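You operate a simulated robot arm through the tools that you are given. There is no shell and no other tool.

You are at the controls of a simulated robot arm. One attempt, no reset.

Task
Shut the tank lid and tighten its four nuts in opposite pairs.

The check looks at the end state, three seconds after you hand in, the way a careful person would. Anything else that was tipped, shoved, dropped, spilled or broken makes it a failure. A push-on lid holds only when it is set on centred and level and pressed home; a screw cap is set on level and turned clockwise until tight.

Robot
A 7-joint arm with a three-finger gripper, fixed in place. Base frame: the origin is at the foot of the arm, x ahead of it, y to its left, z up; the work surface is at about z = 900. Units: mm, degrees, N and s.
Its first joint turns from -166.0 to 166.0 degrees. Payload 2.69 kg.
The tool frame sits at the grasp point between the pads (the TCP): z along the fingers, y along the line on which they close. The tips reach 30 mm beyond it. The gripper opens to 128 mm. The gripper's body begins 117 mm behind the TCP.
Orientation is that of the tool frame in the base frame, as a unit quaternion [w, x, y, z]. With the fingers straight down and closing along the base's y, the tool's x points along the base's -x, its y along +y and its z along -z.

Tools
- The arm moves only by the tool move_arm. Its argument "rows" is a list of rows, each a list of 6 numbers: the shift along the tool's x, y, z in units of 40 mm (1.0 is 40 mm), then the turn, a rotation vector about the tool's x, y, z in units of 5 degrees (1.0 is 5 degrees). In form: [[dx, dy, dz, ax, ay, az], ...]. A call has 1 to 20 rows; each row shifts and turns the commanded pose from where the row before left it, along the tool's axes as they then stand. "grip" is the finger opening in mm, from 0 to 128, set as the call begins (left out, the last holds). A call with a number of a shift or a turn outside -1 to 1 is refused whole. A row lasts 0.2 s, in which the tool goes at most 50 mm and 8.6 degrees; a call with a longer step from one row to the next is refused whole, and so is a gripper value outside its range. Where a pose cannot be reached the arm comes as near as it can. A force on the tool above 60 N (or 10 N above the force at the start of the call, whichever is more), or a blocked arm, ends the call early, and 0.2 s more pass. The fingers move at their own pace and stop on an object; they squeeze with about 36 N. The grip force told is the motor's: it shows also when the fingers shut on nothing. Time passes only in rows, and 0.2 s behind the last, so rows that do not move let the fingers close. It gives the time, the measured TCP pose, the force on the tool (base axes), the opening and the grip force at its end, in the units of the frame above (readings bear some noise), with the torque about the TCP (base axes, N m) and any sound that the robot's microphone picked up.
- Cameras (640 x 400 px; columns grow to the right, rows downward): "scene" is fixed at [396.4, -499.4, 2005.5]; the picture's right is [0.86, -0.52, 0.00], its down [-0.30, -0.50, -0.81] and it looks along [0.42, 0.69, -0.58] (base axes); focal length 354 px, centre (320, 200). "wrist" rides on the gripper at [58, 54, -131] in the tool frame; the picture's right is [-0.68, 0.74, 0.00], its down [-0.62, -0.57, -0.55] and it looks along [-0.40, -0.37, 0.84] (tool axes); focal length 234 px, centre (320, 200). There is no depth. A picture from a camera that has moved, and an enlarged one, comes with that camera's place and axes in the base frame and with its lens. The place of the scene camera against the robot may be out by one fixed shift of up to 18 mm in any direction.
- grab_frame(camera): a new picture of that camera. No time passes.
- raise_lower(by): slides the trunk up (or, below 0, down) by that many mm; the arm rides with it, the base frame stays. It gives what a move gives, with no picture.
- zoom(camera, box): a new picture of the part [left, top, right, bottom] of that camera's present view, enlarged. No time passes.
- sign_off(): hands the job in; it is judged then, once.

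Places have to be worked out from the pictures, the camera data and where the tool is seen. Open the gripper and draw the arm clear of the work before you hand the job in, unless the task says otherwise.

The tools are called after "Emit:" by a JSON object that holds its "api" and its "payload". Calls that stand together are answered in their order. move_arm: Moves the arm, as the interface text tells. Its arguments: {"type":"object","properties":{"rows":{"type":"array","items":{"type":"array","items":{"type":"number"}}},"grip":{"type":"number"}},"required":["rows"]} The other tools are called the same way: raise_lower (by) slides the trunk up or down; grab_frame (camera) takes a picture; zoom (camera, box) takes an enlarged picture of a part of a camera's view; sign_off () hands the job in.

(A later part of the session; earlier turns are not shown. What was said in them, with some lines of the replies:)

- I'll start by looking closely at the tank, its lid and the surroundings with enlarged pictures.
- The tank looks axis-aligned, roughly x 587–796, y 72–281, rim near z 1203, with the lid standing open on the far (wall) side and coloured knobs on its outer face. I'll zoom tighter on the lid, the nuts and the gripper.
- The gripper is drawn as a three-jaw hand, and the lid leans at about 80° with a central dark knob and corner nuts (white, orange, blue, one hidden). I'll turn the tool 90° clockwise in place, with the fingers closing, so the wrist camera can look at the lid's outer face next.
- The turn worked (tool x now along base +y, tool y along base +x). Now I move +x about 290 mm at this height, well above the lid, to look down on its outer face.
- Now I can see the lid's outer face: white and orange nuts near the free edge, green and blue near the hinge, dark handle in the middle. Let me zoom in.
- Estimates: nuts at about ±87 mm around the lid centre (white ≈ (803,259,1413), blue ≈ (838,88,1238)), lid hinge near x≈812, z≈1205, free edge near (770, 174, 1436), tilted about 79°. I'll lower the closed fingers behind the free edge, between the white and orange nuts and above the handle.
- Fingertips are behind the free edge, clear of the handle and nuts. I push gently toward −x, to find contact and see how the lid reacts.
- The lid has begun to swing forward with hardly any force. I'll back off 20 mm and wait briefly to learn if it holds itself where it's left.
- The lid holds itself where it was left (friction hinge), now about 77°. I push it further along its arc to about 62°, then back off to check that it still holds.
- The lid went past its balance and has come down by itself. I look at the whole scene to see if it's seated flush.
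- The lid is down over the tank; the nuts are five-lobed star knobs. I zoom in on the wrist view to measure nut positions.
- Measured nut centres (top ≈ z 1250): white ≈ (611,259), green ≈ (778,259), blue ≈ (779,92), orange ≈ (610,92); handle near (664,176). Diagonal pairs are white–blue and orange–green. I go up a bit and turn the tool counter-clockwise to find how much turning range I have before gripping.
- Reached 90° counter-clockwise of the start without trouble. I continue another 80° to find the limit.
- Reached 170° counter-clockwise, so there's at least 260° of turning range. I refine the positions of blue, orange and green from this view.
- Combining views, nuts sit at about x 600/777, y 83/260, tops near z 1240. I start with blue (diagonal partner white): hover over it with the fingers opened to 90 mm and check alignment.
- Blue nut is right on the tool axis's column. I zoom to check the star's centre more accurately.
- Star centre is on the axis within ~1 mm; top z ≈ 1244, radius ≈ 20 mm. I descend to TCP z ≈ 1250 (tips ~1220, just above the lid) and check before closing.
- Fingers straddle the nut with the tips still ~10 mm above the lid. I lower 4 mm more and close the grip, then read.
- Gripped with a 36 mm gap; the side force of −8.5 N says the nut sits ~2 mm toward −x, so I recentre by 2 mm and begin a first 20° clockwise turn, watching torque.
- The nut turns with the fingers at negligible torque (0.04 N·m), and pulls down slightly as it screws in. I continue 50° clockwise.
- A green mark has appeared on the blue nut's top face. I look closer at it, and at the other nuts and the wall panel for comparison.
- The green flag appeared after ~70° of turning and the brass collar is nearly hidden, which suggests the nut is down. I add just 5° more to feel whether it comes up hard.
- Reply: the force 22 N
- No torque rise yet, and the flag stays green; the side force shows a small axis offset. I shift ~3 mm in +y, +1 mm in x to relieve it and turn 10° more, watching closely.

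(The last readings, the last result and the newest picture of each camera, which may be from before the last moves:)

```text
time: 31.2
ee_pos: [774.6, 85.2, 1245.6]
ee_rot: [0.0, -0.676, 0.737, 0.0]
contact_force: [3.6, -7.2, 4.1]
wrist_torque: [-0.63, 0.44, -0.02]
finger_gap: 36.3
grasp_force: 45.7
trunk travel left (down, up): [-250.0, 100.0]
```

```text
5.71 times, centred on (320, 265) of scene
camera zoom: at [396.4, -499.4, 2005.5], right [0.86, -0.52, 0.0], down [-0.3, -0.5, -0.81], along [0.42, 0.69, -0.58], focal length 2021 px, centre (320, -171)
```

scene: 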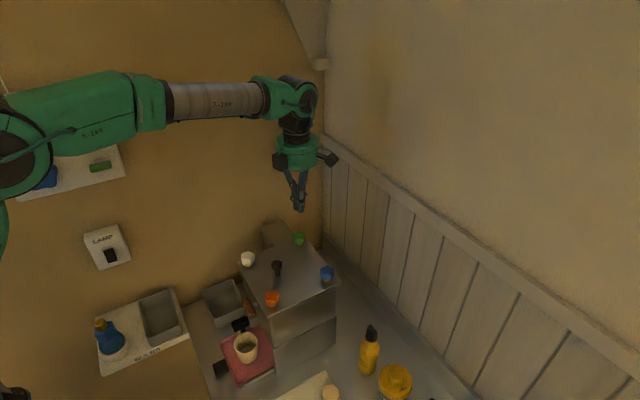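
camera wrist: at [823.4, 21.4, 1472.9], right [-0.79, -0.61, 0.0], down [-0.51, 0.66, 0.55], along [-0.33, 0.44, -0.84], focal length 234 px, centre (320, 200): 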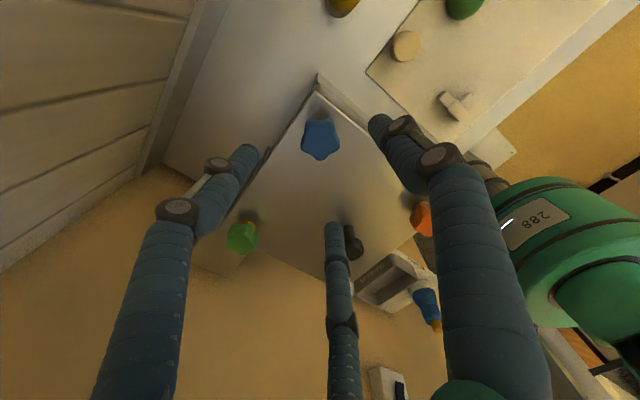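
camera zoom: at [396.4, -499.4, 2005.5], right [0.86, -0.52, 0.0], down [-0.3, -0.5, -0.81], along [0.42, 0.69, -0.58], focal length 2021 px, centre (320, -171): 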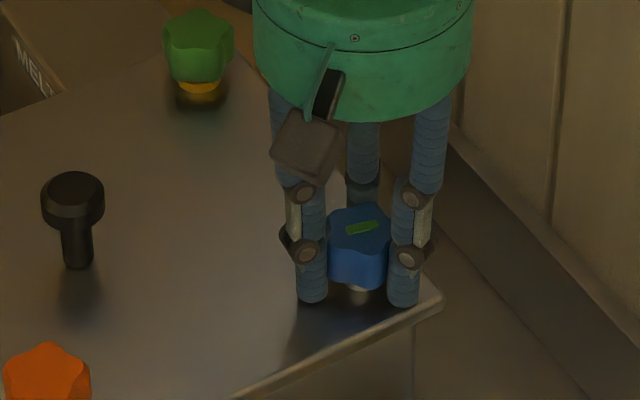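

The flag stays green and the yellow "loose" ring under the blue nut is gone (now bare metal), while green/white/orange still show yellow. I take blue as tight: release and rise to inspect it.

Emit:
{"api": "move_arm", "payload": {"rows": [[0, 0, 0, 0, 0, 0], [0, 0, 0, 0, 0, 0]], "grip": 90}}

Emit:
{"api": "move_arm", "payload": {"rows": [[0, 0, -0.4, 0, 0, 0], [0, 0, -0.6, 0, 0, 0], [0, 0, -0.8, 0, 0, 0], [0, 0, -0.8, 0, 0, 0], [0, 0, 0, 0, 0, 0]]}}

Emit:
{"api": "zoom", "payload": {"camera": "scene", "box": [235, 220, 355, 320]}}

Emit:
{"api": "grab_frame", "payload": {"camera": "wrist"}}

```text
time: 31.8
ee_pos: [775.1, 85.5, 1244.6]
ee_rot: [0.0, -0.675, 0.737, 0.0]
contact_force: [0.1, -0.1, 0.3]
wrist_torque: [-0.02, 0.01, -0.01]
finger_gap: 90.0
grasp_force: 0.0
trunk travel left (down, up): [-250.0, 100.0]
```

```text
time: 33.0
ee_pos: [774.9, 85.4, 1349.2]
ee_rot: [-0.001, -0.675, 0.738, 0.0]
contact_force: [-0.6, 0.5, -1.0]
wrist_torque: [0.02, -0.03, -0.02]
finger_gap: 89.9
grasp_force: 0.1
trunk travel left (down, up): [-250.0, 100.0]
```

```text
4.00 times, centred on (295, 270) of scene
camera zoom: at [396.4, -499.4, 2005.5], right [0.86, -0.52, 0.0], down [-0.3, -0.5, -0.81], along [0.42, 0.69, -0.58], focal length 1415 px, centre (420, -80)
```

zoom: 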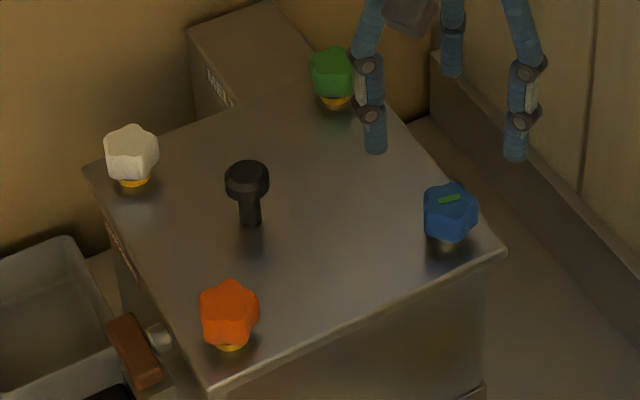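

```text
taken
camera wrist: at [715.1, 32.2, 1480.8], right [-0.67, 0.74, 0.0], down [0.62, 0.56, 0.55], along [0.4, 0.37, -0.84], focal length 234 px, centre (320, 200)
```

wrist: 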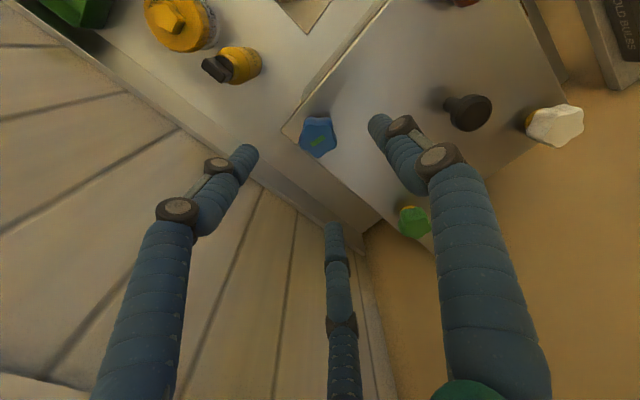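

Blue is tight (green flag, no yellow ring). Now the diagonal opposite, white: I move across at this height (tips 1319, above the handle) to about (598, 261).

Emit:
{"api": "move_arm", "payload": {"rows": [[-0.57, 0.684, 0, 0, 0, 0], [-0.57, 0.684, 0, 0, 0, 0], [-0.57, 0.684, 0, 0, 0, 0], [-0.57, 0.684, 0, 0, 0, 0], [-0.57, 0.684, 0, 0, 0, 0], [-0.57, 0.684, 0, 0, 0, 0], [-0.57, 0.684, 0, 0, 0, 0], [0, 0, 0, 0, 0, 0]]}}

Emit:
{"api": "grab_frame", "payload": {"camera": "wrist"}}

Emit:
{"api": "zoom", "payload": {"camera": "wrist", "box": [270, 90, 370, 180]}}

Emit:
{"api": "zoom", "payload": {"camera": "scene", "box": [200, 180, 340, 310]}}

```text
time: 34.8
ee_pos: [597.8, 262.7, 1349.1]
ee_rot: [0.0, -0.676, 0.737, 0.0]
contact_force: [-1.1, -0.4, 0.0]
wrist_torque: [0.0, -0.03, 0.02]
finger_gap: 89.9
grasp_force: 0.1
trunk travel left (down, up): [-250.0, 100.0]
```

```text
taken
camera wrist: at [537.6, 209.4, 1480.5], right [-0.67, 0.74, 0.0], down [0.62, 0.56, 0.55], along [0.4, 0.37, -0.84], focal length 234 px, centre (320, 200)
```

wrist: 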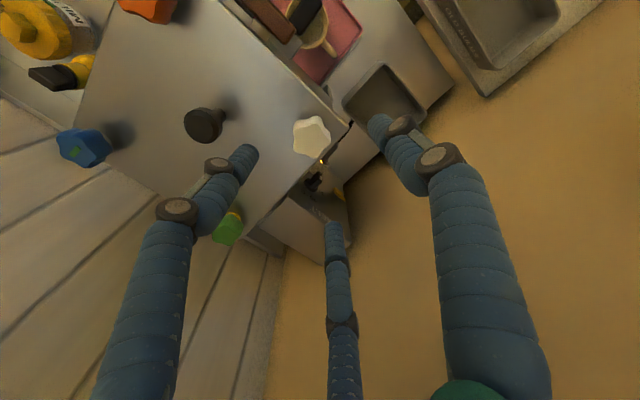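

```text
4.44 times, centred on (320, 135) of wrist
camera zoom: at [537.6, 209.4, 1480.5], right [-0.67, 0.74, 0.0], down [0.62, 0.56, 0.55], along [0.4, 0.37, -0.84], focal length 1041 px, centre (320, 489)
```

zoom: 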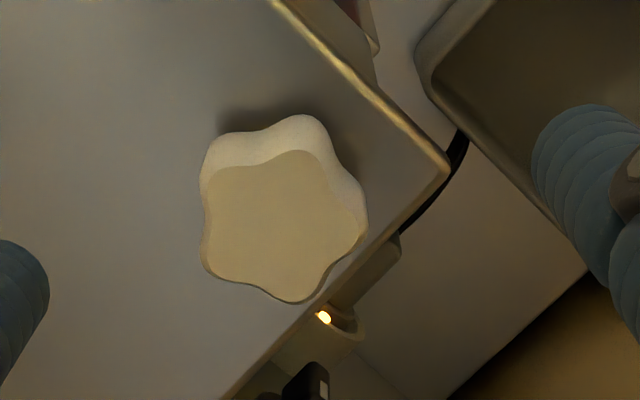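

```text
3.08 times, centred on (270, 245) of scene
camera zoom: at [396.4, -499.4, 2005.5], right [0.86, -0.52, 0.0], down [-0.3, -0.5, -0.81], along [0.42, 0.69, -0.58], focal length 1088 px, centre (474, 62)
```

zoom: 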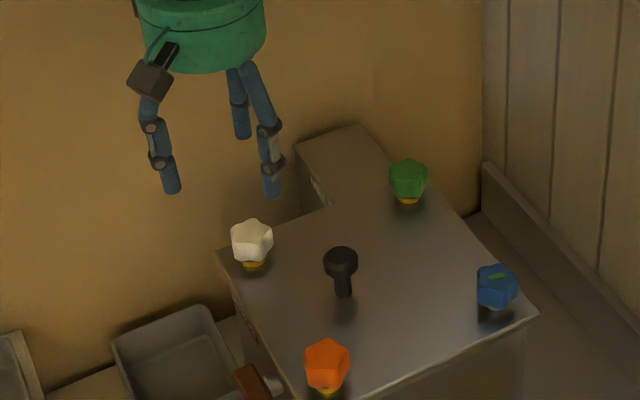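

White's centre is offset about (+7.6, −5.9) mm from the tool axis, so it's at ≈(605, 257). I correct, descend partway to z ≈ 1290 and recheck.

Emit:
{"api": "move_arm", "payload": {"rows": [[0.13, -0.2, 0.4, 0, 0, 0], [0, 0, 0.6, 0, 0, 0], [0, 0, 0.475, 0, 0, 0], [0, 0, 0, 0, 0, 0]]}}

Emit:
{"api": "zoom", "payload": {"camera": "wrist", "box": [260, 90, 380, 190]}}

```text
time: 35.8
ee_pos: [605.5, 255.7, 1290.3]
ee_rot: [0.0, -0.676, 0.737, 0.0]
contact_force: [0.4, 0.0, -0.4]
wrist_torque: [0.01, 0.02, -0.02]
finger_gap: 90.0
grasp_force: 0.0
trunk travel left (down, up): [-250.0, 100.0]
```

```text
4.00 times, centred on (320, 140) of wrist
camera zoom: at [545.9, 202.8, 1421.7], right [-0.67, 0.74, 0.0], down [0.62, 0.56, 0.55], along [0.4, 0.37, -0.84], focal length 937 px, centre (320, 440)
```

zoom: 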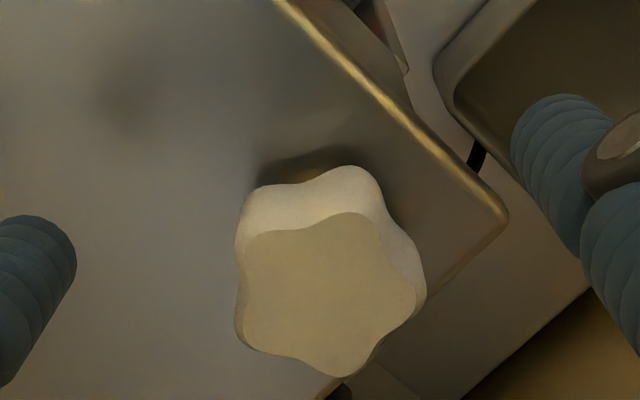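

White is now centred (top z ≈ 1244 confirmed). I descend to TCP z ≈ 1246 and close the grip.

Emit:
{"api": "move_arm", "payload": {"rows": [[0, 0, 0.5, 0, 0, 0], [0, 0, 0.4, 0, 0, 0], [0, 0, 0.2, 0, 0, 0], [0, 0, 0, 0, 0, 0]]}}

Emit:
{"api": "move_arm", "payload": {"rows": [[0, 0, 0, 0, 0, 0], [0, 0, 0, 0, 0, 0], [0, 0, 0, 0, 0, 0], [0, 0, 0, 0, 0, 0]], "grip": 0}}

Emit:
{"api": "zoom", "payload": {"camera": "wrist", "box": [220, 80, 420, 260]}}

Emit:
{"api": "zoom", "payload": {"camera": "scene", "box": [200, 180, 340, 310]}}

```text
time: 36.8
ee_pos: [605.0, 257.1, 1247.7]
ee_rot: [-0.001, -0.675, 0.738, 0.0]
contact_force: [-0.2, -0.2, -0.9]
wrist_torque: [0.02, -0.05, 0.02]
finger_gap: 89.9
grasp_force: 0.1
trunk travel left (down, up): [-250.0, 100.0]
```

```text
time: 37.8
ee_pos: [605.7, 258.0, 1246.4]
ee_rot: [0.001, -0.675, 0.738, 0.0]
contact_force: [-3.1, 17.5, -2.2]
wrist_torque: [0.63, 0.03, -0.04]
finger_gap: 36.2
grasp_force: 45.1
trunk travel left (down, up): [-250.0, 100.0]
```

```text
2.22 times, centred on (320, 170) of wrist
camera zoom: at [545.6, 204.3, 1378.3], right [-0.67, 0.74, 0.0], down [0.62, 0.56, 0.55], along [0.41, 0.37, -0.84], focal length 520 px, centre (320, 267)
```

zoom: 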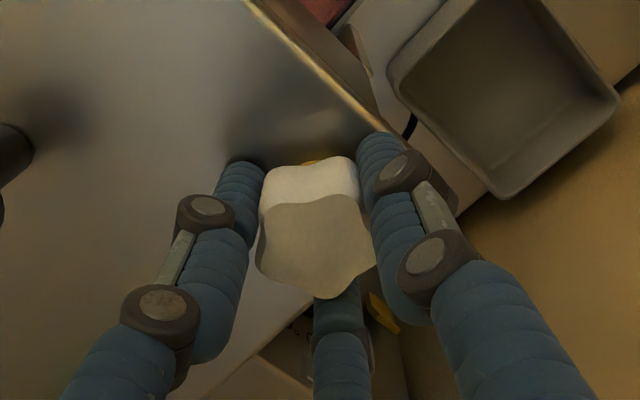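

```text
3.08 times, centred on (270, 245) of scene
camera zoom: at [396.4, -499.4, 2005.5], right [0.86, -0.52, 0.0], down [-0.3, -0.5, -0.81], along [0.42, 0.69, -0.58], focal length 1088 px, centre (474, 62)
```

zoom: 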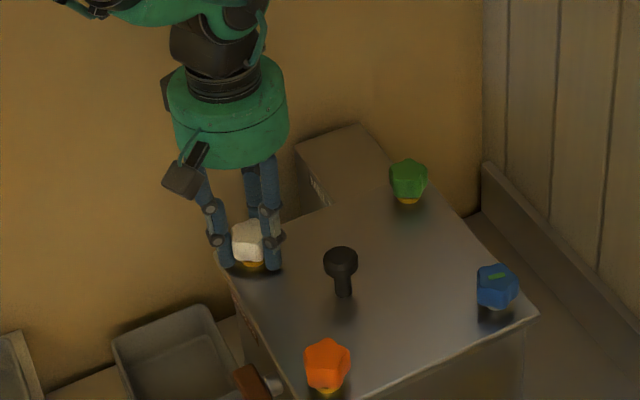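

Gripped (36 mm gap) with +17 N in y, so I recentre ~2.5 mm in +y and turn 50° clockwise.

Emit:
{"api": "move_arm", "payload": {"rows": [[-0.06, 0, 0, 0, 0, 0], [0, 0, 0, 0, 0, 1], [0, 0, 0, 0, 0, 1], [0, 0, 0, 0, 0, 1], [0, 0, 0, 0, 0, 1], [0, 0, 0, 0, 0, 1], [0, 0, 0, 0, 0, 1], [0, 0, 0, 0, 0, 1], [0, 0, 0, 0, 0, 1], [0, 0, 0, 0, 0, 1], [0, 0, 0, 0, 0, 1]]}}

Emit:
{"api": "zoom", "payload": {"camera": "wrist", "box": [220, 80, 420, 260]}}

```text
time: 40.2
ee_pos: [605.7, 256.5, 1246.2]
ee_rot: [-0.001, -0.3, 0.954, 0.0]
contact_force: [1.4, -21.5, -2.7]
wrist_torque: [-0.55, -0.04, 0.05]
finger_gap: 36.7
grasp_force: 44.7
trunk travel left (down, up): [-250.0, 100.0]
```

```text
2.22 times, centred on (320, 170) of wrist
camera zoom: at [526.7, 267.2, 1378.4], right [0.13, 0.99, 0.0], down [0.83, -0.11, 0.55], along [0.54, -0.07, -0.84], focal length 520 px, centre (320, 267)
```

zoom: 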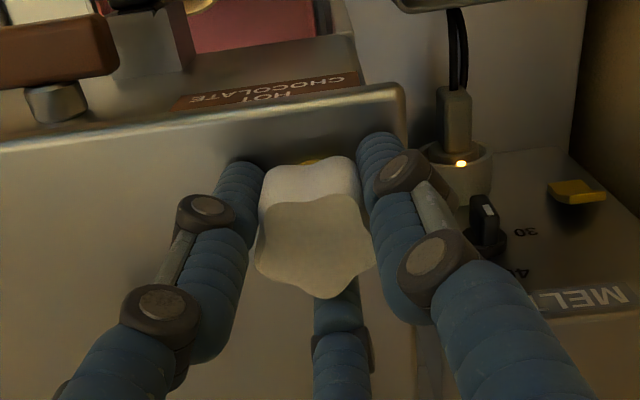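

No flag yet after 50°. I relieve the side force (−y ~3 mm) and turn another 20°.

Emit:
{"api": "move_arm", "payload": {"rows": [[0.043, -0.061, 0, 0, 0, 0], [0, 0, 0, 0, 0, 1], [0, 0, 0, 0, 0, 1], [0, 0, 0, 0, 0, 1], [0, 0, 0, 0, 0, 1]]}}

Emit:
{"api": "zoom", "payload": {"camera": "wrist", "box": [220, 80, 420, 260]}}

Emit:
{"api": "zoom", "payload": {"camera": "scene", "box": [220, 210, 350, 320]}}

```text
time: 41.4
ee_pos: [605.9, 254.5, 1247.5]
ee_rot: [0.001, -0.13, 0.992, 0.0]
contact_force: [0.4, 1.8, -4.0]
wrist_torque: [0.17, 0.16, 0.03]
finger_gap: 36.4
grasp_force: 44.8
trunk travel left (down, up): [-250.0, 100.0]
```

```text
2.22 times, centred on (320, 170) of wrist
camera zoom: at [534.9, 292.7, 1378.4], right [0.46, 0.89, 0.0], down [0.74, -0.39, 0.55], along [0.49, -0.25, -0.84], focal length 520 px, centre (320, 267)
```

zoom: 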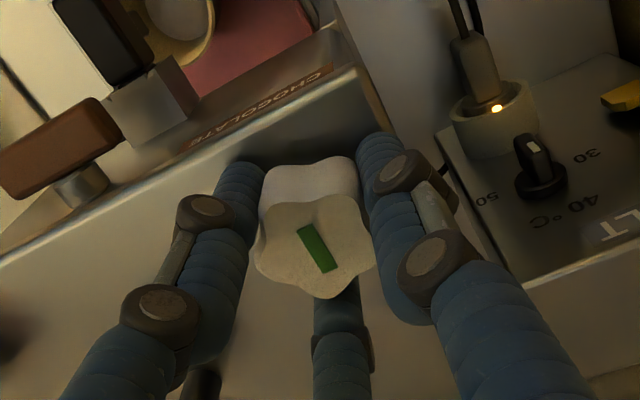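

```text
3.64 times, centred on (285, 265) of scene
camera zoom: at [396.4, -499.4, 2005.5], right [0.86, -0.52, 0.0], down [-0.3, -0.5, -0.81], along [0.42, 0.69, -0.58], focal length 1286 px, centre (447, -36)
```

zoom: 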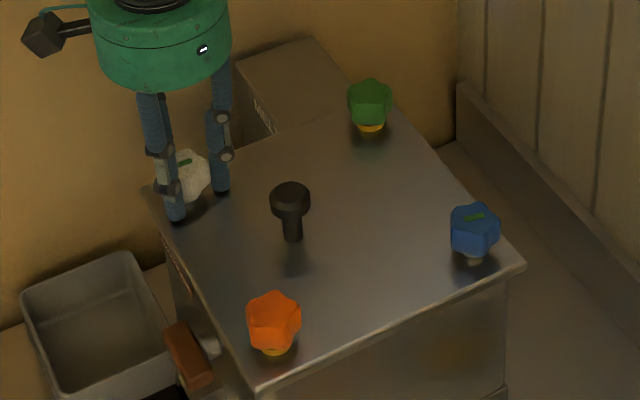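

White's green flag has come up too (between 50° and 70°). I add 15° to match the margin I gave blue.

Emit:
{"api": "move_arm", "payload": {"rows": [[0, 0, 0, 0, 0, 1], [0, 0, 0, 0, 0, 1], [0, 0, 0, 0, 0, 1], [0, 0, 0, 0, 0, 0]]}}

Emit:
{"api": "zoom", "payload": {"camera": "wrist", "box": [220, 80, 420, 260]}}

```text
time: 42.4
ee_pos: [605.2, 255.9, 1247.1]
ee_rot: [0.0, 0.0, 1.0, 0.0]
contact_force: [0.3, -2.7, -0.7]
wrist_torque: [-0.28, -0.16, -0.03]
finger_gap: 36.1
grasp_force: 45.3
trunk travel left (down, up): [-250.0, 100.0]
```

```text
2.22 times, centred on (320, 170) of wrist
camera zoom: at [546.7, 309.1, 1378.4], right [0.68, 0.74, 0.0], down [0.62, -0.57, 0.55], along [0.4, -0.37, -0.84], focal length 520 px, centre (320, 267)
```

zoom: 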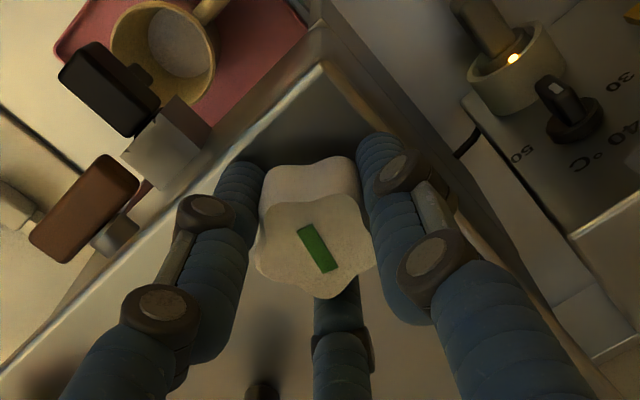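

White done: flag green. I release, rise, and move over to the orange nut at about (605, 85) for the second pair.

Emit:
{"api": "move_arm", "payload": {"rows": [[0, 0, 0, 0, 0, 0], [0, 0, 0, 0, 0, 0]], "grip": 90}}

Emit:
{"api": "move_arm", "payload": {"rows": [[0, 0, -0.4, 0, 0, 0], [0, 0, -0.6, 0, 0, 0], [0, 0, -0.8, 0, 0, 0], [0, 0, -0.8, 0, 0, 0], [0, -0.855, 0, 0, 0, 0], [0, -0.855, 0, 0, 0, 0], [0, -0.855, 0, 0, 0, 0], [0, -0.855, 0, 0, 0, 0], [0, -0.855, 0, 0, 0, 0], [0, 0, 0, 0, 0, 0]]}}

Emit:
{"api": "zoom", "payload": {"camera": "wrist", "box": [270, 90, 370, 180]}}

Emit:
{"api": "zoom", "payload": {"camera": "scene", "box": [220, 180, 350, 320]}}

Emit:
{"api": "grab_frame", "payload": {"camera": "wrist"}}

```text
time: 43.0
ee_pos: [605.8, 255.4, 1246.3]
ee_rot: [-0.001, 0.0, 1.0, 0.0]
contact_force: [0.0, 0.1, 0.3]
wrist_torque: [0.01, 0.0, -0.01]
finger_gap: 89.7
grasp_force: 0.1
trunk travel left (down, up): [-250.0, 100.0]
```

```text
time: 45.2
ee_pos: [606.3, 83.5, 1351.1]
ee_rot: [0.0, 0.001, 1.0, 0.001]
contact_force: [-0.9, -0.6, -0.2]
wrist_torque: [0.05, 0.0, 0.0]
finger_gap: 90.3
grasp_force: 0.0
trunk travel left (down, up): [-250.0, 100.0]
```

```text
4.44 times, centred on (320, 135) of wrist
camera zoom: at [546.9, 137.3, 1482.4], right [0.68, 0.74, 0.0], down [0.62, -0.57, 0.55], along [0.4, -0.37, -0.84], focal length 1041 px, centre (320, 489)
```

zoom: 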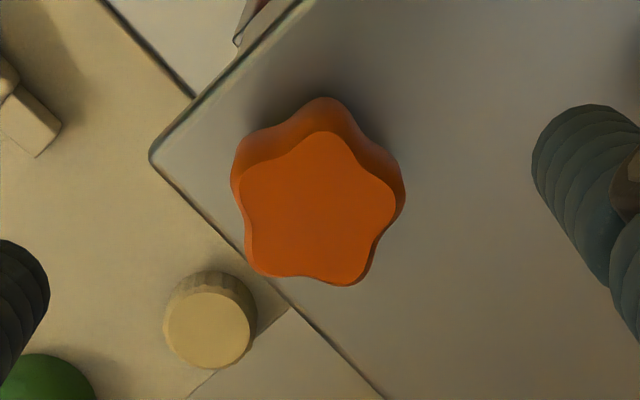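

```text
2.86 times, centred on (285, 250) of scene
camera zoom: at [396.4, -499.4, 2005.5], right [0.86, -0.52, 0.0], down [-0.3, -0.5, -0.81], along [0.42, 0.69, -0.58], focal length 1011 px, centre (420, 57)
```

zoom: 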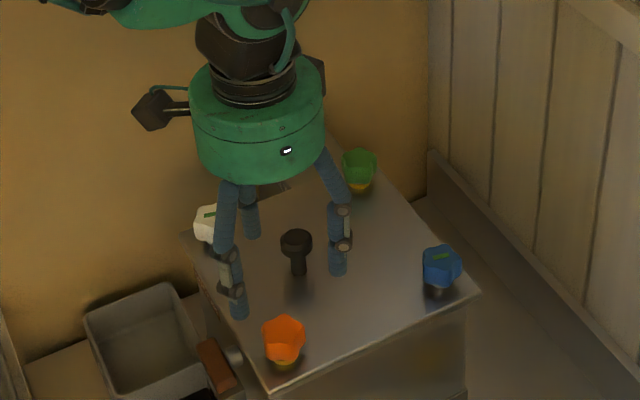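

```text
taken
camera wrist: at [546.9, 137.3, 1482.4], right [0.68, 0.74, 0.0], down [0.62, -0.57, 0.55], along [0.4, -0.37, -0.84], focal length 234 px, centre (320, 200)
```

wrist: 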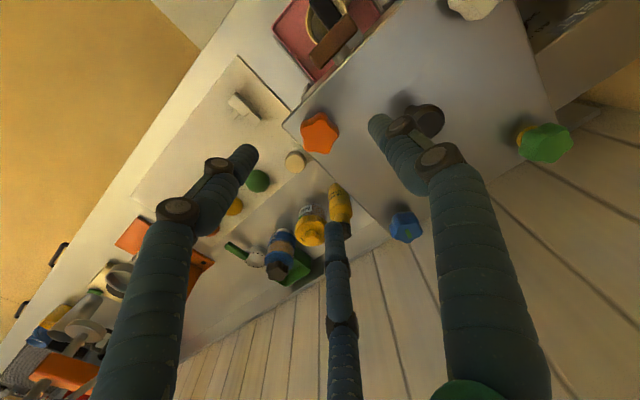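

Orange is within ~2 mm of the axis, at ≈(604, 83). I nudge −2 mm in x and descend to z ≈ 1246, then close.

Emit:
{"api": "move_arm", "payload": {"rows": [[0.05, 0, 0.6, 0, 0, 0], [0, 0, 0.7, 0, 0, 0], [0, 0, 0.6, 0, 0, 0], [0, 0, 0.45, 0, 0, 0], [0, 0, 0.25, 0, 0, 0], [0, 0, 0, 0, 0, 0]]}}

Emit:
{"api": "move_arm", "payload": {"rows": [[0, 0, 0, 0, 0, 0], [0, 0, 0, 0, 0, 0], [0, 0, 0, 0, 0, 0], [0, 0, 0, 0, 0, 0]], "grip": 0}}

Emit:
{"api": "zoom", "payload": {"camera": "wrist", "box": [220, 80, 420, 260]}}

```text
time: 46.6
ee_pos: [602.9, 83.6, 1247.1]
ee_rot: [0.0, 0.0, 1.0, 0.0]
contact_force: [-1.1, 0.1, -0.2]
wrist_torque: [-0.02, 0.01, -0.03]
finger_gap: 90.2
grasp_force: 0.1
trunk travel left (down, up): [-250.0, 100.0]
```

```text
time: 47.6
ee_pos: [604.5, 83.0, 1246.6]
ee_rot: [0.0, 0.0, 1.0, 0.0]
contact_force: [-0.1, -13.6, -0.6]
wrist_torque: [-0.47, 0.08, -0.03]
finger_gap: 36.3
grasp_force: 44.8
trunk travel left (down, up): [-250.0, 100.0]
```

```text
2.22 times, centred on (320, 170) of wrist
camera zoom: at [544.6, 136.9, 1377.9], right [0.68, 0.74, 0.0], down [0.62, -0.57, 0.55], along [0.4, -0.37, -0.84], focal length 520 px, centre (320, 267)
```

zoom: 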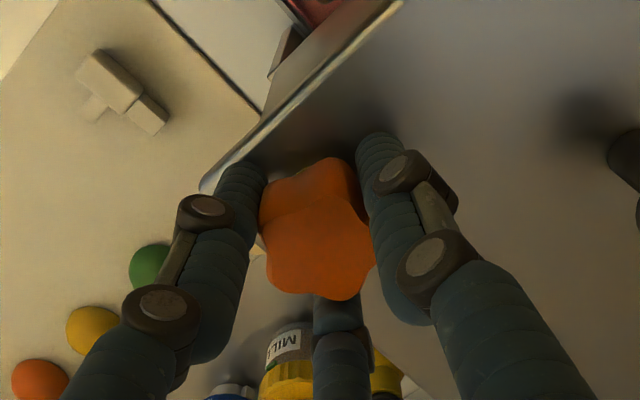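

Gripped; I relieve −y by ~2 mm and turn orange 50° clockwise.

Emit:
{"api": "move_arm", "payload": {"rows": [[0, -0.05, 0, 0, 0, 0], [0, 0, 0, 0, 0, 1], [0, 0, 0, 0, 0, 1], [0, 0, 0, 0, 0, 1], [0, 0, 0, 0, 0, 1], [0, 0, 0, 0, 0, 1], [0, 0, 0, 0, 0, 1], [0, 0, 0, 0, 0, 1], [0, 0, 0, 0, 0, 1], [0, 0, 0, 0, 0, 1], [0, 0, 0, 0, 0, 1]]}}

Emit:
{"api": "zoom", "payload": {"camera": "wrist", "box": [220, 80, 420, 260]}}

```text
time: 50.0
ee_pos: [603.2, 84.2, 1247.0]
ee_rot: [0.0, 0.424, 0.906, -0.001]
contact_force: [-7.4, 14.9, -4.0]
wrist_torque: [0.42, 0.58, 0.02]
finger_gap: 36.1
grasp_force: 45.5
trunk travel left (down, up): [-250.0, 100.0]
```

```text
2.22 times, centred on (320, 170) of wrist
camera zoom: at [606.1, 163.0, 1378.1], right [1.0, -0.05, 0.0], down [-0.04, -0.83, 0.55], along [-0.03, -0.55, -0.84], focal length 520 px, centre (320, 267)
```

zoom: 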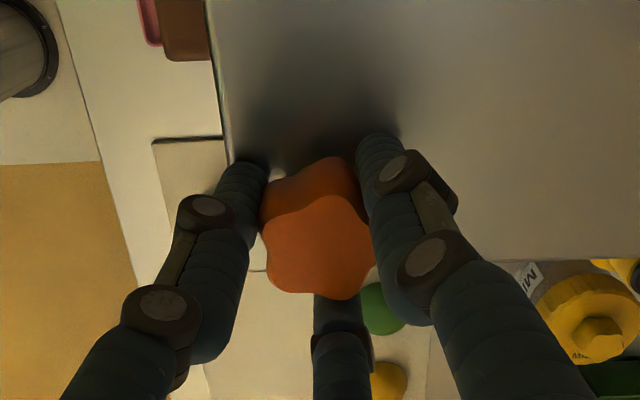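

No flag yet after 50°, as with white. I relieve the side force and turn 20° more.

Emit:
{"api": "move_arm", "payload": {"rows": [[0.054, 0.013, 0, 0, 0, 0], [0, 0, 0, 0, 0, 1], [0, 0, 0, 0, 0, 1], [0, 0, 0, 0, 0, 1], [0, 0, 0, 0, 0, 1]]}}

Emit:
{"api": "zoom", "payload": {"camera": "wrist", "box": [220, 80, 420, 260]}}

```text
time: 51.2
ee_pos: [602.9, 83.0, 1246.8]
ee_rot: [0.0, 0.574, 0.819, 0.0]
contact_force: [1.2, -6.1, -3.8]
wrist_torque: [-0.82, -0.02, 0.04]
finger_gap: 36.1
grasp_force: 45.0
trunk travel left (down, up): [-250.0, 100.0]
```

```text
2.22 times, centred on (320, 170) of wrist
camera zoom: at [632.7, 157.2, 1378.5], right [0.92, -0.38, 0.0], down [-0.32, -0.77, 0.55], along [-0.21, -0.51, -0.84], focal length 520 px, centre (320, 267)
```

zoom: 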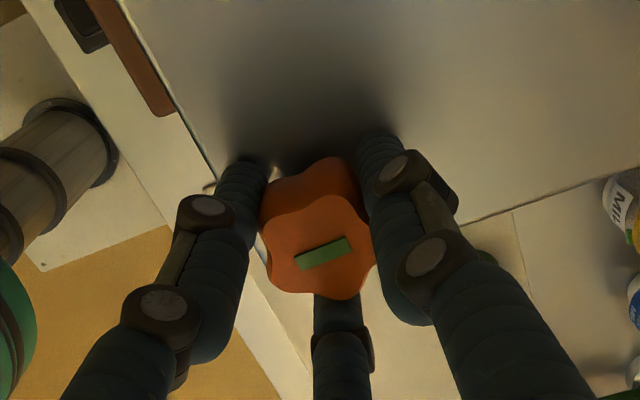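

Orange's green flag is up. I add the same 15° margin, as for the other nuts.

Emit:
{"api": "move_arm", "payload": {"rows": [[0, 0, 0, 0, 0, 1], [0, 0, 0, 0, 0, 1], [0, 0, 0, 0, 0, 1], [0, 0, 0, 0, 0, 0]]}}

Emit:
{"api": "zoom", "payload": {"camera": "wrist", "box": [220, 80, 420, 260]}}

```text
time: 52.2
ee_pos: [601.9, 84.3, 1247.3]
ee_rot: [0.0, 0.676, 0.737, 0.001]
contact_force: [3.8, -5.0, -1.0]
wrist_torque: [-0.24, -0.3, 0.0]
finger_gap: 36.0
grasp_force: 44.5
trunk travel left (down, up): [-250.0, 100.0]
```

```text
2.22 times, centred on (320, 170) of wrist
camera zoom: at [650.6, 147.0, 1378.5], right [0.79, -0.61, 0.0], down [-0.51, -0.66, 0.55], along [-0.33, -0.43, -0.84], focal length 520 px, centre (320, 267)
```

zoom: 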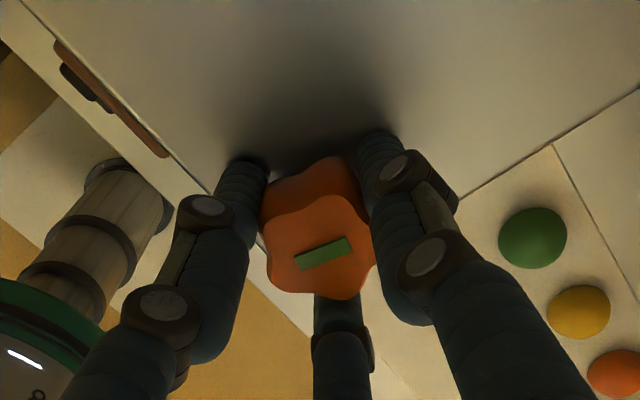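

Orange done. I release, rise to ~1367, and turn the tool back counter-clockwise 120° in the clear before going to green.

Emit:
{"api": "move_arm", "payload": {"rows": [[0, 0, 0, 0, 0, 0], [0, 0, 0, 0, 0, 0]], "grip": 90}}

Emit:
{"api": "move_arm", "payload": {"rows": [[0, 0, -0.4, 0, 0, 0], [0, 0, -0.8, 0, 0, 0], [0, 0, -0.9, 0, 0, 0], [0, 0, -0.9, 0, 0, 0], [0, 0, 0, 0, 0, -1], [0, 0, 0, 0, 0, -1], [0, 0, 0, 0, 0, -1], [0, 0, 0, 0, 0, -1], [0, 0, 0, 0, 0, -1], [0, 0, 0, 0, 0, -1], [0, 0, 0, 0, 0, -1], [0, 0, 0, 0, 0, -1], [0, 0, 0, 0, 0, -1], [0, 0, 0, 0, 0, -1], [0, 0, 0, 0, 0, -1], [0, 0, 0, 0, 0, -1]]}}

Emit:
{"api": "move_arm", "payload": {"rows": [[0, 0, 0, 0, 0, -1], [0, 0, 0, 0, 0, -1], [0, 0, 0, 0, 0, -1], [0, 0, 0, 0, 0, -1], [0, 0, 0, 0, 0, -1], [0, 0, 0, 0, 0, -1], [0, 0, 0, 0, 0, -1], [0, 0, 0, 0, 0, -1], [0, 0, 0, 0, 0, -1], [0, 0, 0, 0, 0, -1], [0, 0, 0, 0, 0, -1], [0, 0, 0, 0, 0, -1]]}}

Emit:
{"api": "zoom", "payload": {"camera": "scene", "box": [220, 190, 350, 320]}}

```text
time: 52.8
ee_pos: [602.4, 83.8, 1246.3]
ee_rot: [-0.001, 0.675, 0.738, 0.0]
contact_force: [0.2, 0.4, 1.1]
wrist_torque: [0.0, 0.03, 0.0]
finger_gap: 90.2
grasp_force: 0.2
trunk travel left (down, up): [-250.0, 100.0]
```

```text
time: 56.2
ee_pos: [602.4, 85.1, 1367.1]
ee_rot: [-0.001, 0.216, 0.976, 0.0]
contact_force: [0.2, -0.6, 0.9]
wrist_torque: [-0.01, 0.02, -0.02]
finger_gap: 90.1
grasp_force: 0.0
trunk travel left (down, up): [-250.0, 100.0]
```

```text
time: 58.8
ee_pos: [602.3, 84.5, 1367.9]
ee_rot: [0.0, -0.302, 0.953, 0.0]
contact_force: [0.6, 0.4, -0.3]
wrist_torque: [0.0, 0.0, -0.02]
finger_gap: 90.0
grasp_force: 0.0
trunk travel left (down, up): [-250.0, 100.0]
```

```text
3.08 times, centred on (285, 255) of scene
camera zoom: at [396.4, -499.4, 2005.5], right [0.86, -0.52, 0.0], down [-0.3, -0.5, -0.81], along [0.42, 0.69, -0.58], focal length 1088 px, centre (428, 31)
```

zoom: 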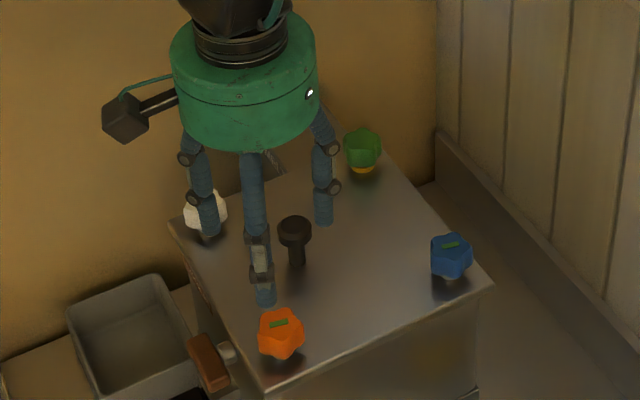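

Orange also shows green with no yellow ring. I move across to the last nut, green, at about (775, 256).

Emit:
{"api": "move_arm", "payload": {"rows": [[-0.857, 0.145, 0, 0, 0, 0], [-0.857, 0.145, 0, 0, 0, 0], [-0.857, 0.145, 0, 0, 0, 0], [-0.857, 0.145, 0, 0, 0, 0], [-0.857, 0.145, 0, 0, 0, 0], [-0.857, 0.145, 0, 0, 0, 0], [-0.857, 0.145, 0, 0, 0, 0], [0, 0, 0.45, 0, 0, 0], [0, 0, 0, 0, 0, 0]]}}

Emit:
{"api": "zoom", "payload": {"camera": "wrist", "box": [270, 90, 370, 180]}}

Emit:
{"api": "grab_frame", "payload": {"camera": "wrist"}}

Emit:
{"api": "zoom", "payload": {"camera": "scene", "box": [220, 160, 350, 320]}}

```text
time: 60.8
ee_pos: [776.1, 255.0, 1349.7]
ee_rot: [0.0, -0.3, 0.954, 0.0]
contact_force: [0.8, -0.3, 0.6]
wrist_torque: [-0.02, -0.01, 0.02]
finger_gap: 89.9
grasp_force: 0.0
trunk travel left (down, up): [-250.0, 100.0]
```

```text
4.44 times, centred on (320, 135) of wrist
camera zoom: at [696.6, 265.4, 1480.5], right [0.13, 0.99, 0.0], down [0.83, -0.11, 0.55], along [0.54, -0.07, -0.84], focal length 1041 px, centre (320, 489)
```

zoom: 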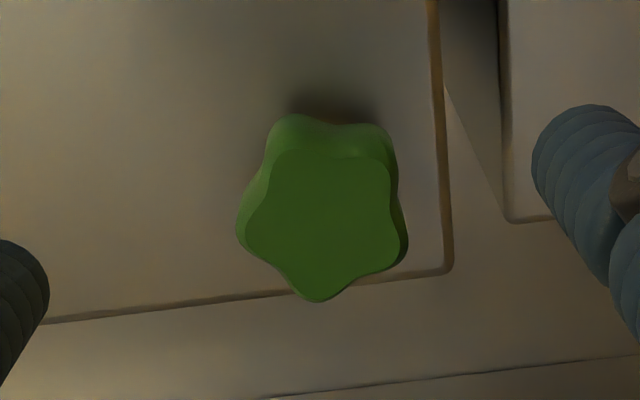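

```text
taken
camera wrist: at [696.6, 265.4, 1480.5], right [0.13, 0.99, 0.0], down [0.83, -0.11, 0.55], along [0.54, -0.07, -0.84], focal length 234 px, centre (320, 200)
```

wrist: 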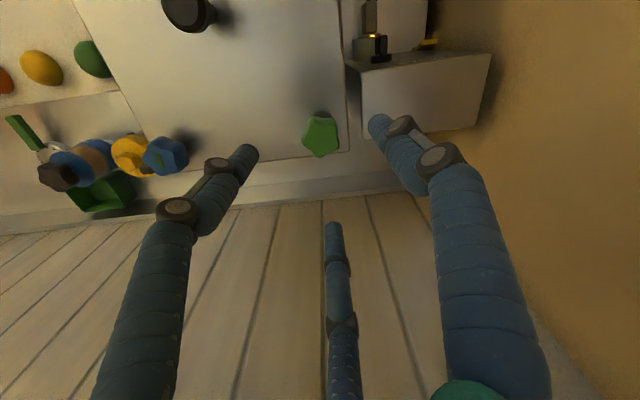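

```text
2.50 times, centred on (285, 240) of scene
camera zoom: at [396.4, -499.4, 2005.5], right [0.86, -0.52, 0.0], down [-0.3, -0.5, -0.81], along [0.42, 0.69, -0.58], focal length 884 px, centre (408, 100)
```

zoom: 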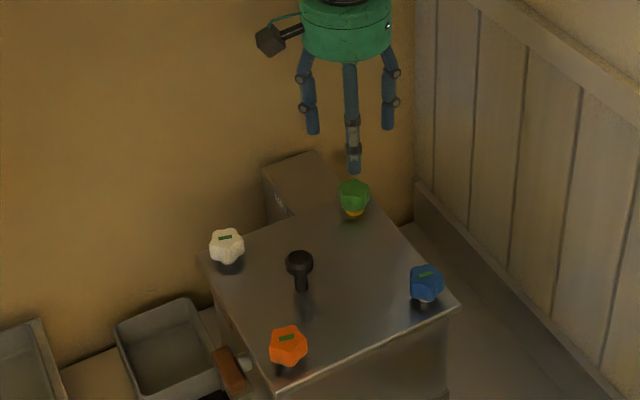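

Green is within ~1.6 mm of the axis, at ≈(776, 256.6); the MELT box beside it tops out near z 1175, below my tips at 1216. I correct, descend to ~1246, and close.

Emit:
{"api": "move_arm", "payload": {"rows": [[-0.027, 0.03, 0.6, 0, 0, 0], [0, 0, 0.7, 0, 0, 0], [0, 0, 0.6, 0, 0, 0], [0, 0, 0.45, 0, 0, 0], [0, 0, 0.22, 0, 0, 0], [0, 0, 0, 0, 0, 0]]}}

Emit:
{"api": "move_arm", "payload": {"rows": [[0, 0, 0, 0, 0, 0], [0, 0, 0, 0, 0, 0], [0, 0, 0, 0, 0, 0], [0, 0, 0, 0, 0, 0]], "grip": 0}}

Emit:
{"api": "zoom", "payload": {"camera": "wrist", "box": [220, 80, 420, 260]}}

```text
time: 62.2
ee_pos: [776.5, 256.0, 1245.9]
ee_rot: [0.0, -0.3, 0.954, 0.0]
contact_force: [-0.2, 0.1, 0.4]
wrist_torque: [-0.01, 0.01, 0.01]
finger_gap: 90.1
grasp_force: 0.1
trunk travel left (down, up): [-250.0, 100.0]
```

```text
time: 63.2
ee_pos: [776.1, 257.1, 1245.6]
ee_rot: [-0.001, -0.3, 0.954, 0.0]
contact_force: [-10.6, 3.2, -0.9]
wrist_torque: [0.19, 0.59, -0.01]
finger_gap: 36.2
grasp_force: 44.9
trunk travel left (down, up): [-250.0, 100.0]
```

```text
2.22 times, centred on (320, 170) of wrist
camera zoom: at [696.2, 268.2, 1377.5], right [0.13, 0.99, 0.0], down [0.83, -0.11, 0.55], along [0.54, -0.07, -0.84], focal length 520 px, centre (320, 267)
```

zoom: 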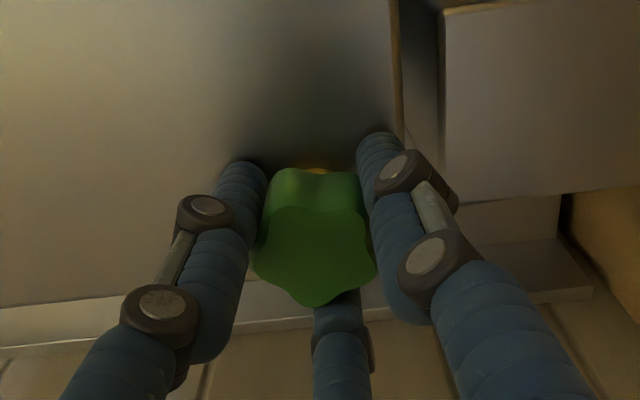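

Green is gripped; I relieve ~1.5 mm in −x and turn 50° clockwise.

Emit:
{"api": "move_arm", "payload": {"rows": [[0.03, 0.02, 0, 0, 0, 0], [0, 0, 0, 0, 0, 1], [0, 0, 0, 0, 0, 1], [0, 0, 0, 0, 0, 1], [0, 0, 0, 0, 0, 1], [0, 0, 0, 0, 0, 1], [0, 0, 0, 0, 0, 1], [0, 0, 0, 0, 0, 1], [0, 0, 0, 0, 0, 1], [0, 0, 0, 0, 0, 1], [0, 0, 0, 0, 0, 1]]}}

Emit:
{"api": "zoom", "payload": {"camera": "wrist", "box": [220, 80, 420, 260]}}

```text
time: 65.6
ee_pos: [777.7, 257.9, 1245.8]
ee_rot: [0.0, 0.131, 0.991, 0.0]
contact_force: [18.6, 5.4, 1.2]
wrist_torque: [-0.21, -0.46, 0.05]
finger_gap: 36.5
grasp_force: 44.5
trunk travel left (down, up): [-250.0, 100.0]
```

```text
2.22 times, centred on (320, 170) of wrist
camera zoom: at [733.4, 324.5, 1377.4], right [0.84, 0.54, 0.0], down [0.45, -0.71, 0.55], along [0.29, -0.46, -0.84], focal length 520 px, centre (320, 267)
```

zoom: 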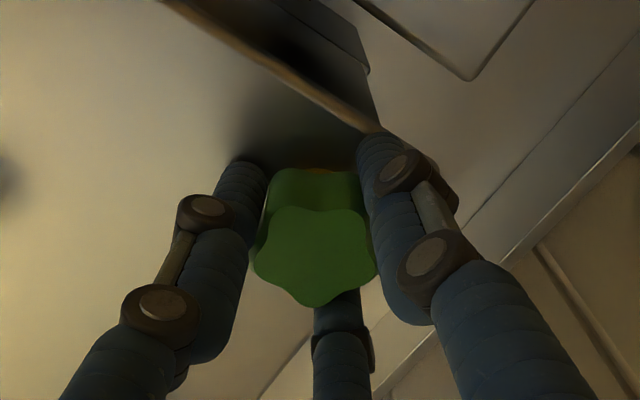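

I relieve the side force (+x ~2.5 mm) and turn 20° more.

Emit:
{"api": "move_arm", "payload": {"rows": [[-0.056, 0.03, 0, 0, 0, 0], [0, 0, 0, 0, 0, 1], [0, 0, 0, 0, 0, 1], [0, 0, 0, 0, 0, 1], [0, 0, 0, 0, 0, 1]]}}

Emit:
{"api": "zoom", "payload": {"camera": "wrist", "box": [220, 80, 420, 260]}}

```text
time: 66.8
ee_pos: [778.0, 257.8, 1245.9]
ee_rot: [-0.001, 0.302, 0.953, 0.0]
contact_force: [3.4, -2.2, 2.6]
wrist_torque: [-0.37, 0.35, 0.02]
finger_gap: 36.1
grasp_force: 44.8
trunk travel left (down, up): [-250.0, 100.0]
```

```text
2.22 times, centred on (320, 170) of wrist
camera zoom: at [759.5, 334.7, 1377.4], right [0.98, 0.21, 0.0], down [0.18, -0.82, 0.55], along [0.12, -0.54, -0.84], focal length 520 px, centre (320, 267)
```

zoom: 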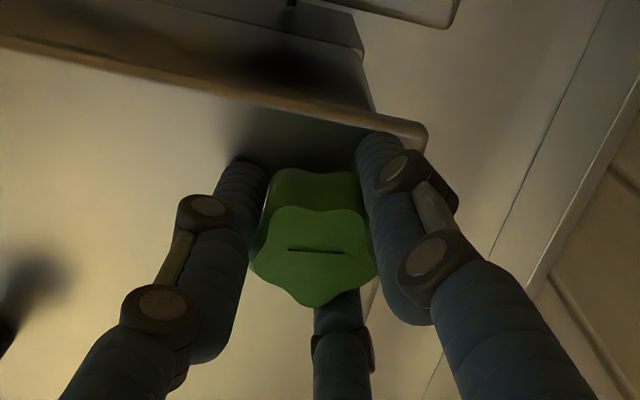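

Green-on-green, the flag now shows as a strip on the green nut's top. I add the same 15° margin and zoom to confirm it.

Emit:
{"api": "move_arm", "payload": {"rows": [[0, 0, 0, 0, 0, 1], [0, 0, 0, 0, 0, 1], [0, 0, 0, 0, 0, 1], [0, 0, 0, 0, 0, 0]]}}

Emit:
{"api": "zoom", "payload": {"camera": "wrist", "box": [280, 130, 360, 220]}}

```text
time: 67.8
ee_pos: [776.3, 256.1, 1245.8]
ee_rot: [0.0, 0.424, 0.906, 0.0]
contact_force: [2.0, -8.6, 2.7]
wrist_torque: [-0.46, 0.16, -0.01]
finger_gap: 36.2
grasp_force: 45.1
trunk travel left (down, up): [-250.0, 100.0]
```

```text
4.44 times, centred on (320, 175) of wrist
camera zoom: at [780.2, 336.1, 1377.4], right [1.0, -0.05, 0.0], down [-0.04, -0.84, 0.55], along [-0.03, -0.55, -0.84], focal length 1041 px, centre (320, 311)
```

zoom: 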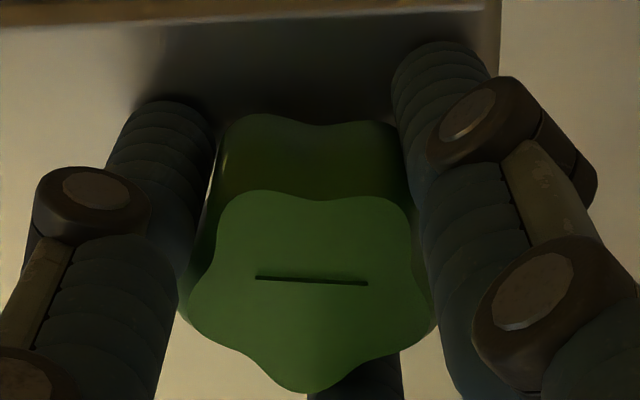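

Green is tight too. I release, rise straight up, and draw back toward the starting area.

Emit:
{"api": "move_arm", "payload": {"rows": [[0, 0, 0, 0, 0, 0], [0, 0, 0, 0, 0, 0]], "grip": 90}}

Emit:
{"api": "move_arm", "payload": {"rows": [[0, 0, -0.4, 0, 0, 0], [0, 0, -0.8, 0, 0, 0], [0, 0, -0.9, 0, 0, 0], [0, 0, -0.9, 0, 0, 0], [0, 0, -0.9, 0, 0, 0], [0, 0, -0.9, 0, 0, 0], [0, 0, -0.9, 0, 0, 0], [0, 0, -0.9, 0, 0, 0], [0, 0, -0.9, 0, 0, 0], [0, 0, 0, 0, 0, 0]]}}

Emit:
{"api": "zoom", "payload": {"camera": "scene", "box": [220, 200, 360, 330]}}

Emit:
{"api": "grab_frame", "payload": {"camera": "wrist"}}

```text
time: 68.4
ee_pos: [776.5, 256.8, 1245.2]
ee_rot: [0.0, 0.422, 0.906, 0.0]
contact_force: [0.9, 0.4, -0.6]
wrist_torque: [-0.01, 0.03, -0.02]
finger_gap: 90.3
grasp_force: 0.0
trunk travel left (down, up): [-250.0, 100.0]
```

```text
time: 70.6
ee_pos: [778.0, 256.9, 1546.2]
ee_rot: [0.001, 0.423, 0.906, 0.0]
contact_force: [-0.7, -0.2, 0.0]
wrist_torque: [0.01, 0.0, -0.01]
finger_gap: 90.0
grasp_force: 0.1
trunk travel left (down, up): [-250.0, 100.0]
```

```text
3.08 times, centred on (290, 265) of scene
camera zoom: at [396.4, -499.4, 2005.5], right [0.86, -0.52, 0.0], down [-0.3, -0.5, -0.81], along [0.42, 0.69, -0.58], focal length 1088 px, centre (412, 0)
```

zoom: 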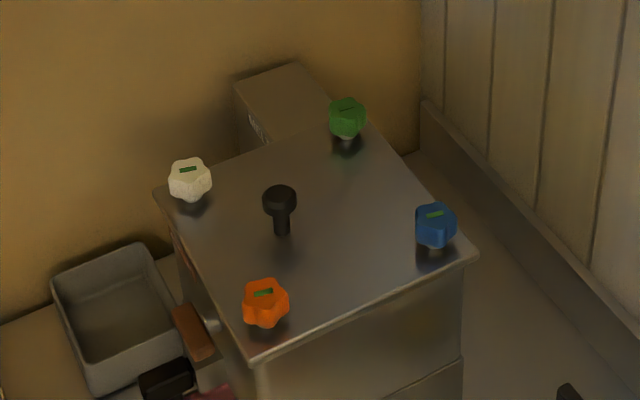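

```text
taken
camera wrist: at [780.5, 336.9, 1677.0], right [1.0, -0.04, 0.0], down [-0.04, -0.84, 0.55], along [-0.02, -0.55, -0.84], focal length 234 px, centre (320, 200)
```

wrist: 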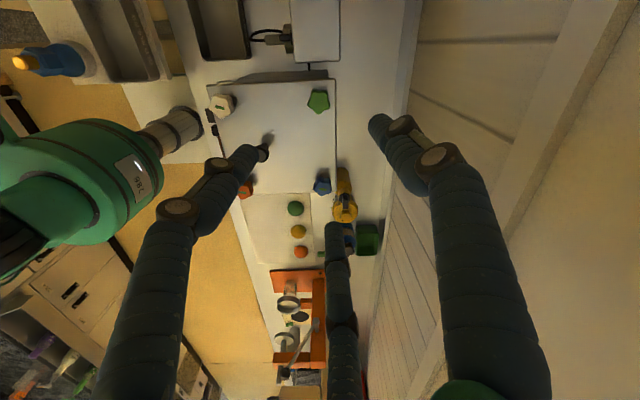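

All four nuts show green flags and no yellow rings, and the lid lies flat. I draw the arm back and up to near its starting place, gripper open, and do a final check of the lid seam and surroundings.

Emit:
{"api": "move_arm", "payload": {"rows": [[0.236, -0.809, -0.357, 0, 0, 0], [0.236, -0.809, -0.357, 0, 0, 0], [0.236, -0.809, -0.357, 0, 0, 0], [0.236, -0.809, -0.357, 0, 0, 0], [0.236, -0.809, -0.357, 0, 0, 0], [0.236, -0.809, -0.357, 0, 0, 0], [0.236, -0.809, -0.357, 0, 0, 0], [0, 0, 0, 0, 0, 0], [0, 0, 0, 0, 0, 0]], "grip": 128}}

Emit:
{"api": "grab_frame", "payload": {"camera": "scene"}}

Emit:
{"api": "zoom", "payload": {"camera": "scene", "box": [225, 220, 355, 330]}}

Emit:
{"api": "zoom", "payload": {"camera": "scene", "box": [200, 270, 300, 390]}}

Emit:
{"api": "grab_frame", "payload": {"camera": "wrist"}}

```text
time: 72.6
ee_pos: [562.0, 161.8, 1645.8]
ee_rot: [0.0, 0.423, 0.906, 0.0]
contact_force: [0.1, 0.0, -0.6]
wrist_torque: [0.01, 0.01, -0.01]
finger_gap: 128.3
grasp_force: 0.1
trunk travel left (down, up): [-250.0, 100.0]
```

```text
taken
```

scene: 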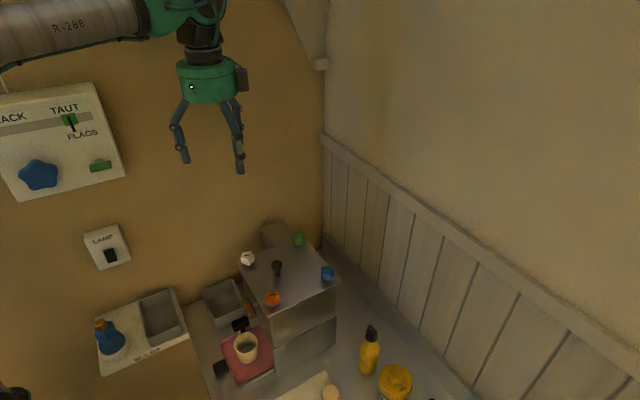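

```text
3.64 times, centred on (290, 275) of scene
camera zoom: at [396.4, -499.4, 2005.5], right [0.86, -0.52, 0.0], down [-0.3, -0.5, -0.81], along [0.42, 0.69, -0.58], focal length 1286 px, centre (429, -73)
```

zoom: 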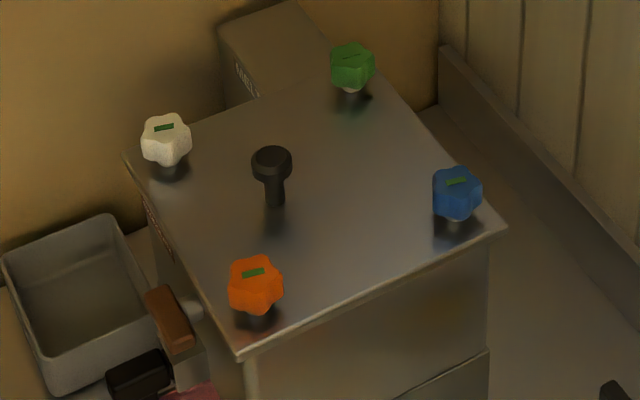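

```text
3.33 times, centred on (250, 330) of scene
camera zoom: at [396.4, -499.4, 2005.5], right [0.86, -0.52, 0.0], down [-0.3, -0.5, -0.81], along [0.42, 0.69, -0.58], focal length 1179 px, centre (553, -233)
```

zoom: 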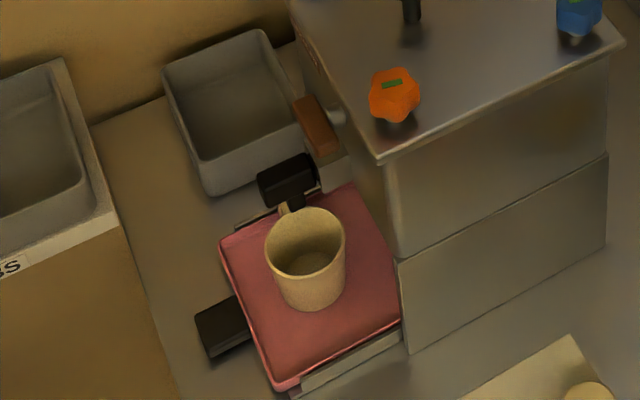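

```text
taken
camera wrist: at [564.4, 240.9, 1777.1], right [1.0, -0.04, 0.0], down [-0.04, -0.84, 0.55], along [-0.03, -0.55, -0.84], focal length 234 px, centre (320, 200)
```

wrist: 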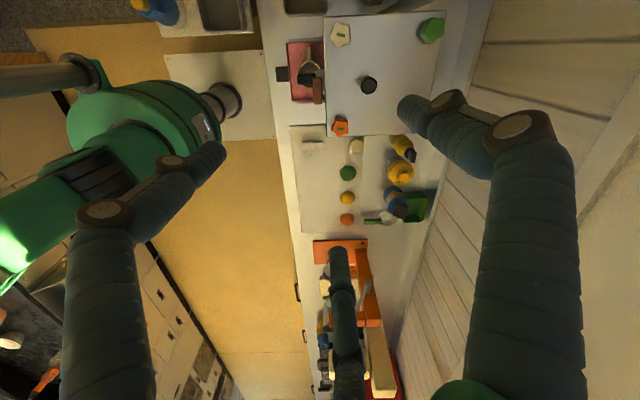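

The lid is shut and level. All four nuts show their green flags with no yellow rings, tightened blue–white and then orange–green. The mug, trays and bottles look undisturbed, and the arm is clear with the gripper open, so I hand in.

Emit:
{"api": "sign_off", "payload": {}}

```text
The job is handed in.
```

I shut the tank lid and tightened its four nuts in diagonal pairs: blue then white, and orange then green. The job is handed in, but I haven't seen the result of the check.

- **Lid:** I pushed it from behind, and partway down it passed its balance and fell shut by itself. In the final pictures it lies flat on the tank.
- **Nuts:** I turned each one about 85° clockwise. Each showed a green flag on top by about 70°, and the yellow ring under it was gone afterwards. I took those signs as "tight", because none of the nuts came to a hard stop and the torque stayed near zero throughout.
- **Surroundings:** The mug, trays and bottles look undisturbed. The arm is back near its starting place with the gripper open.
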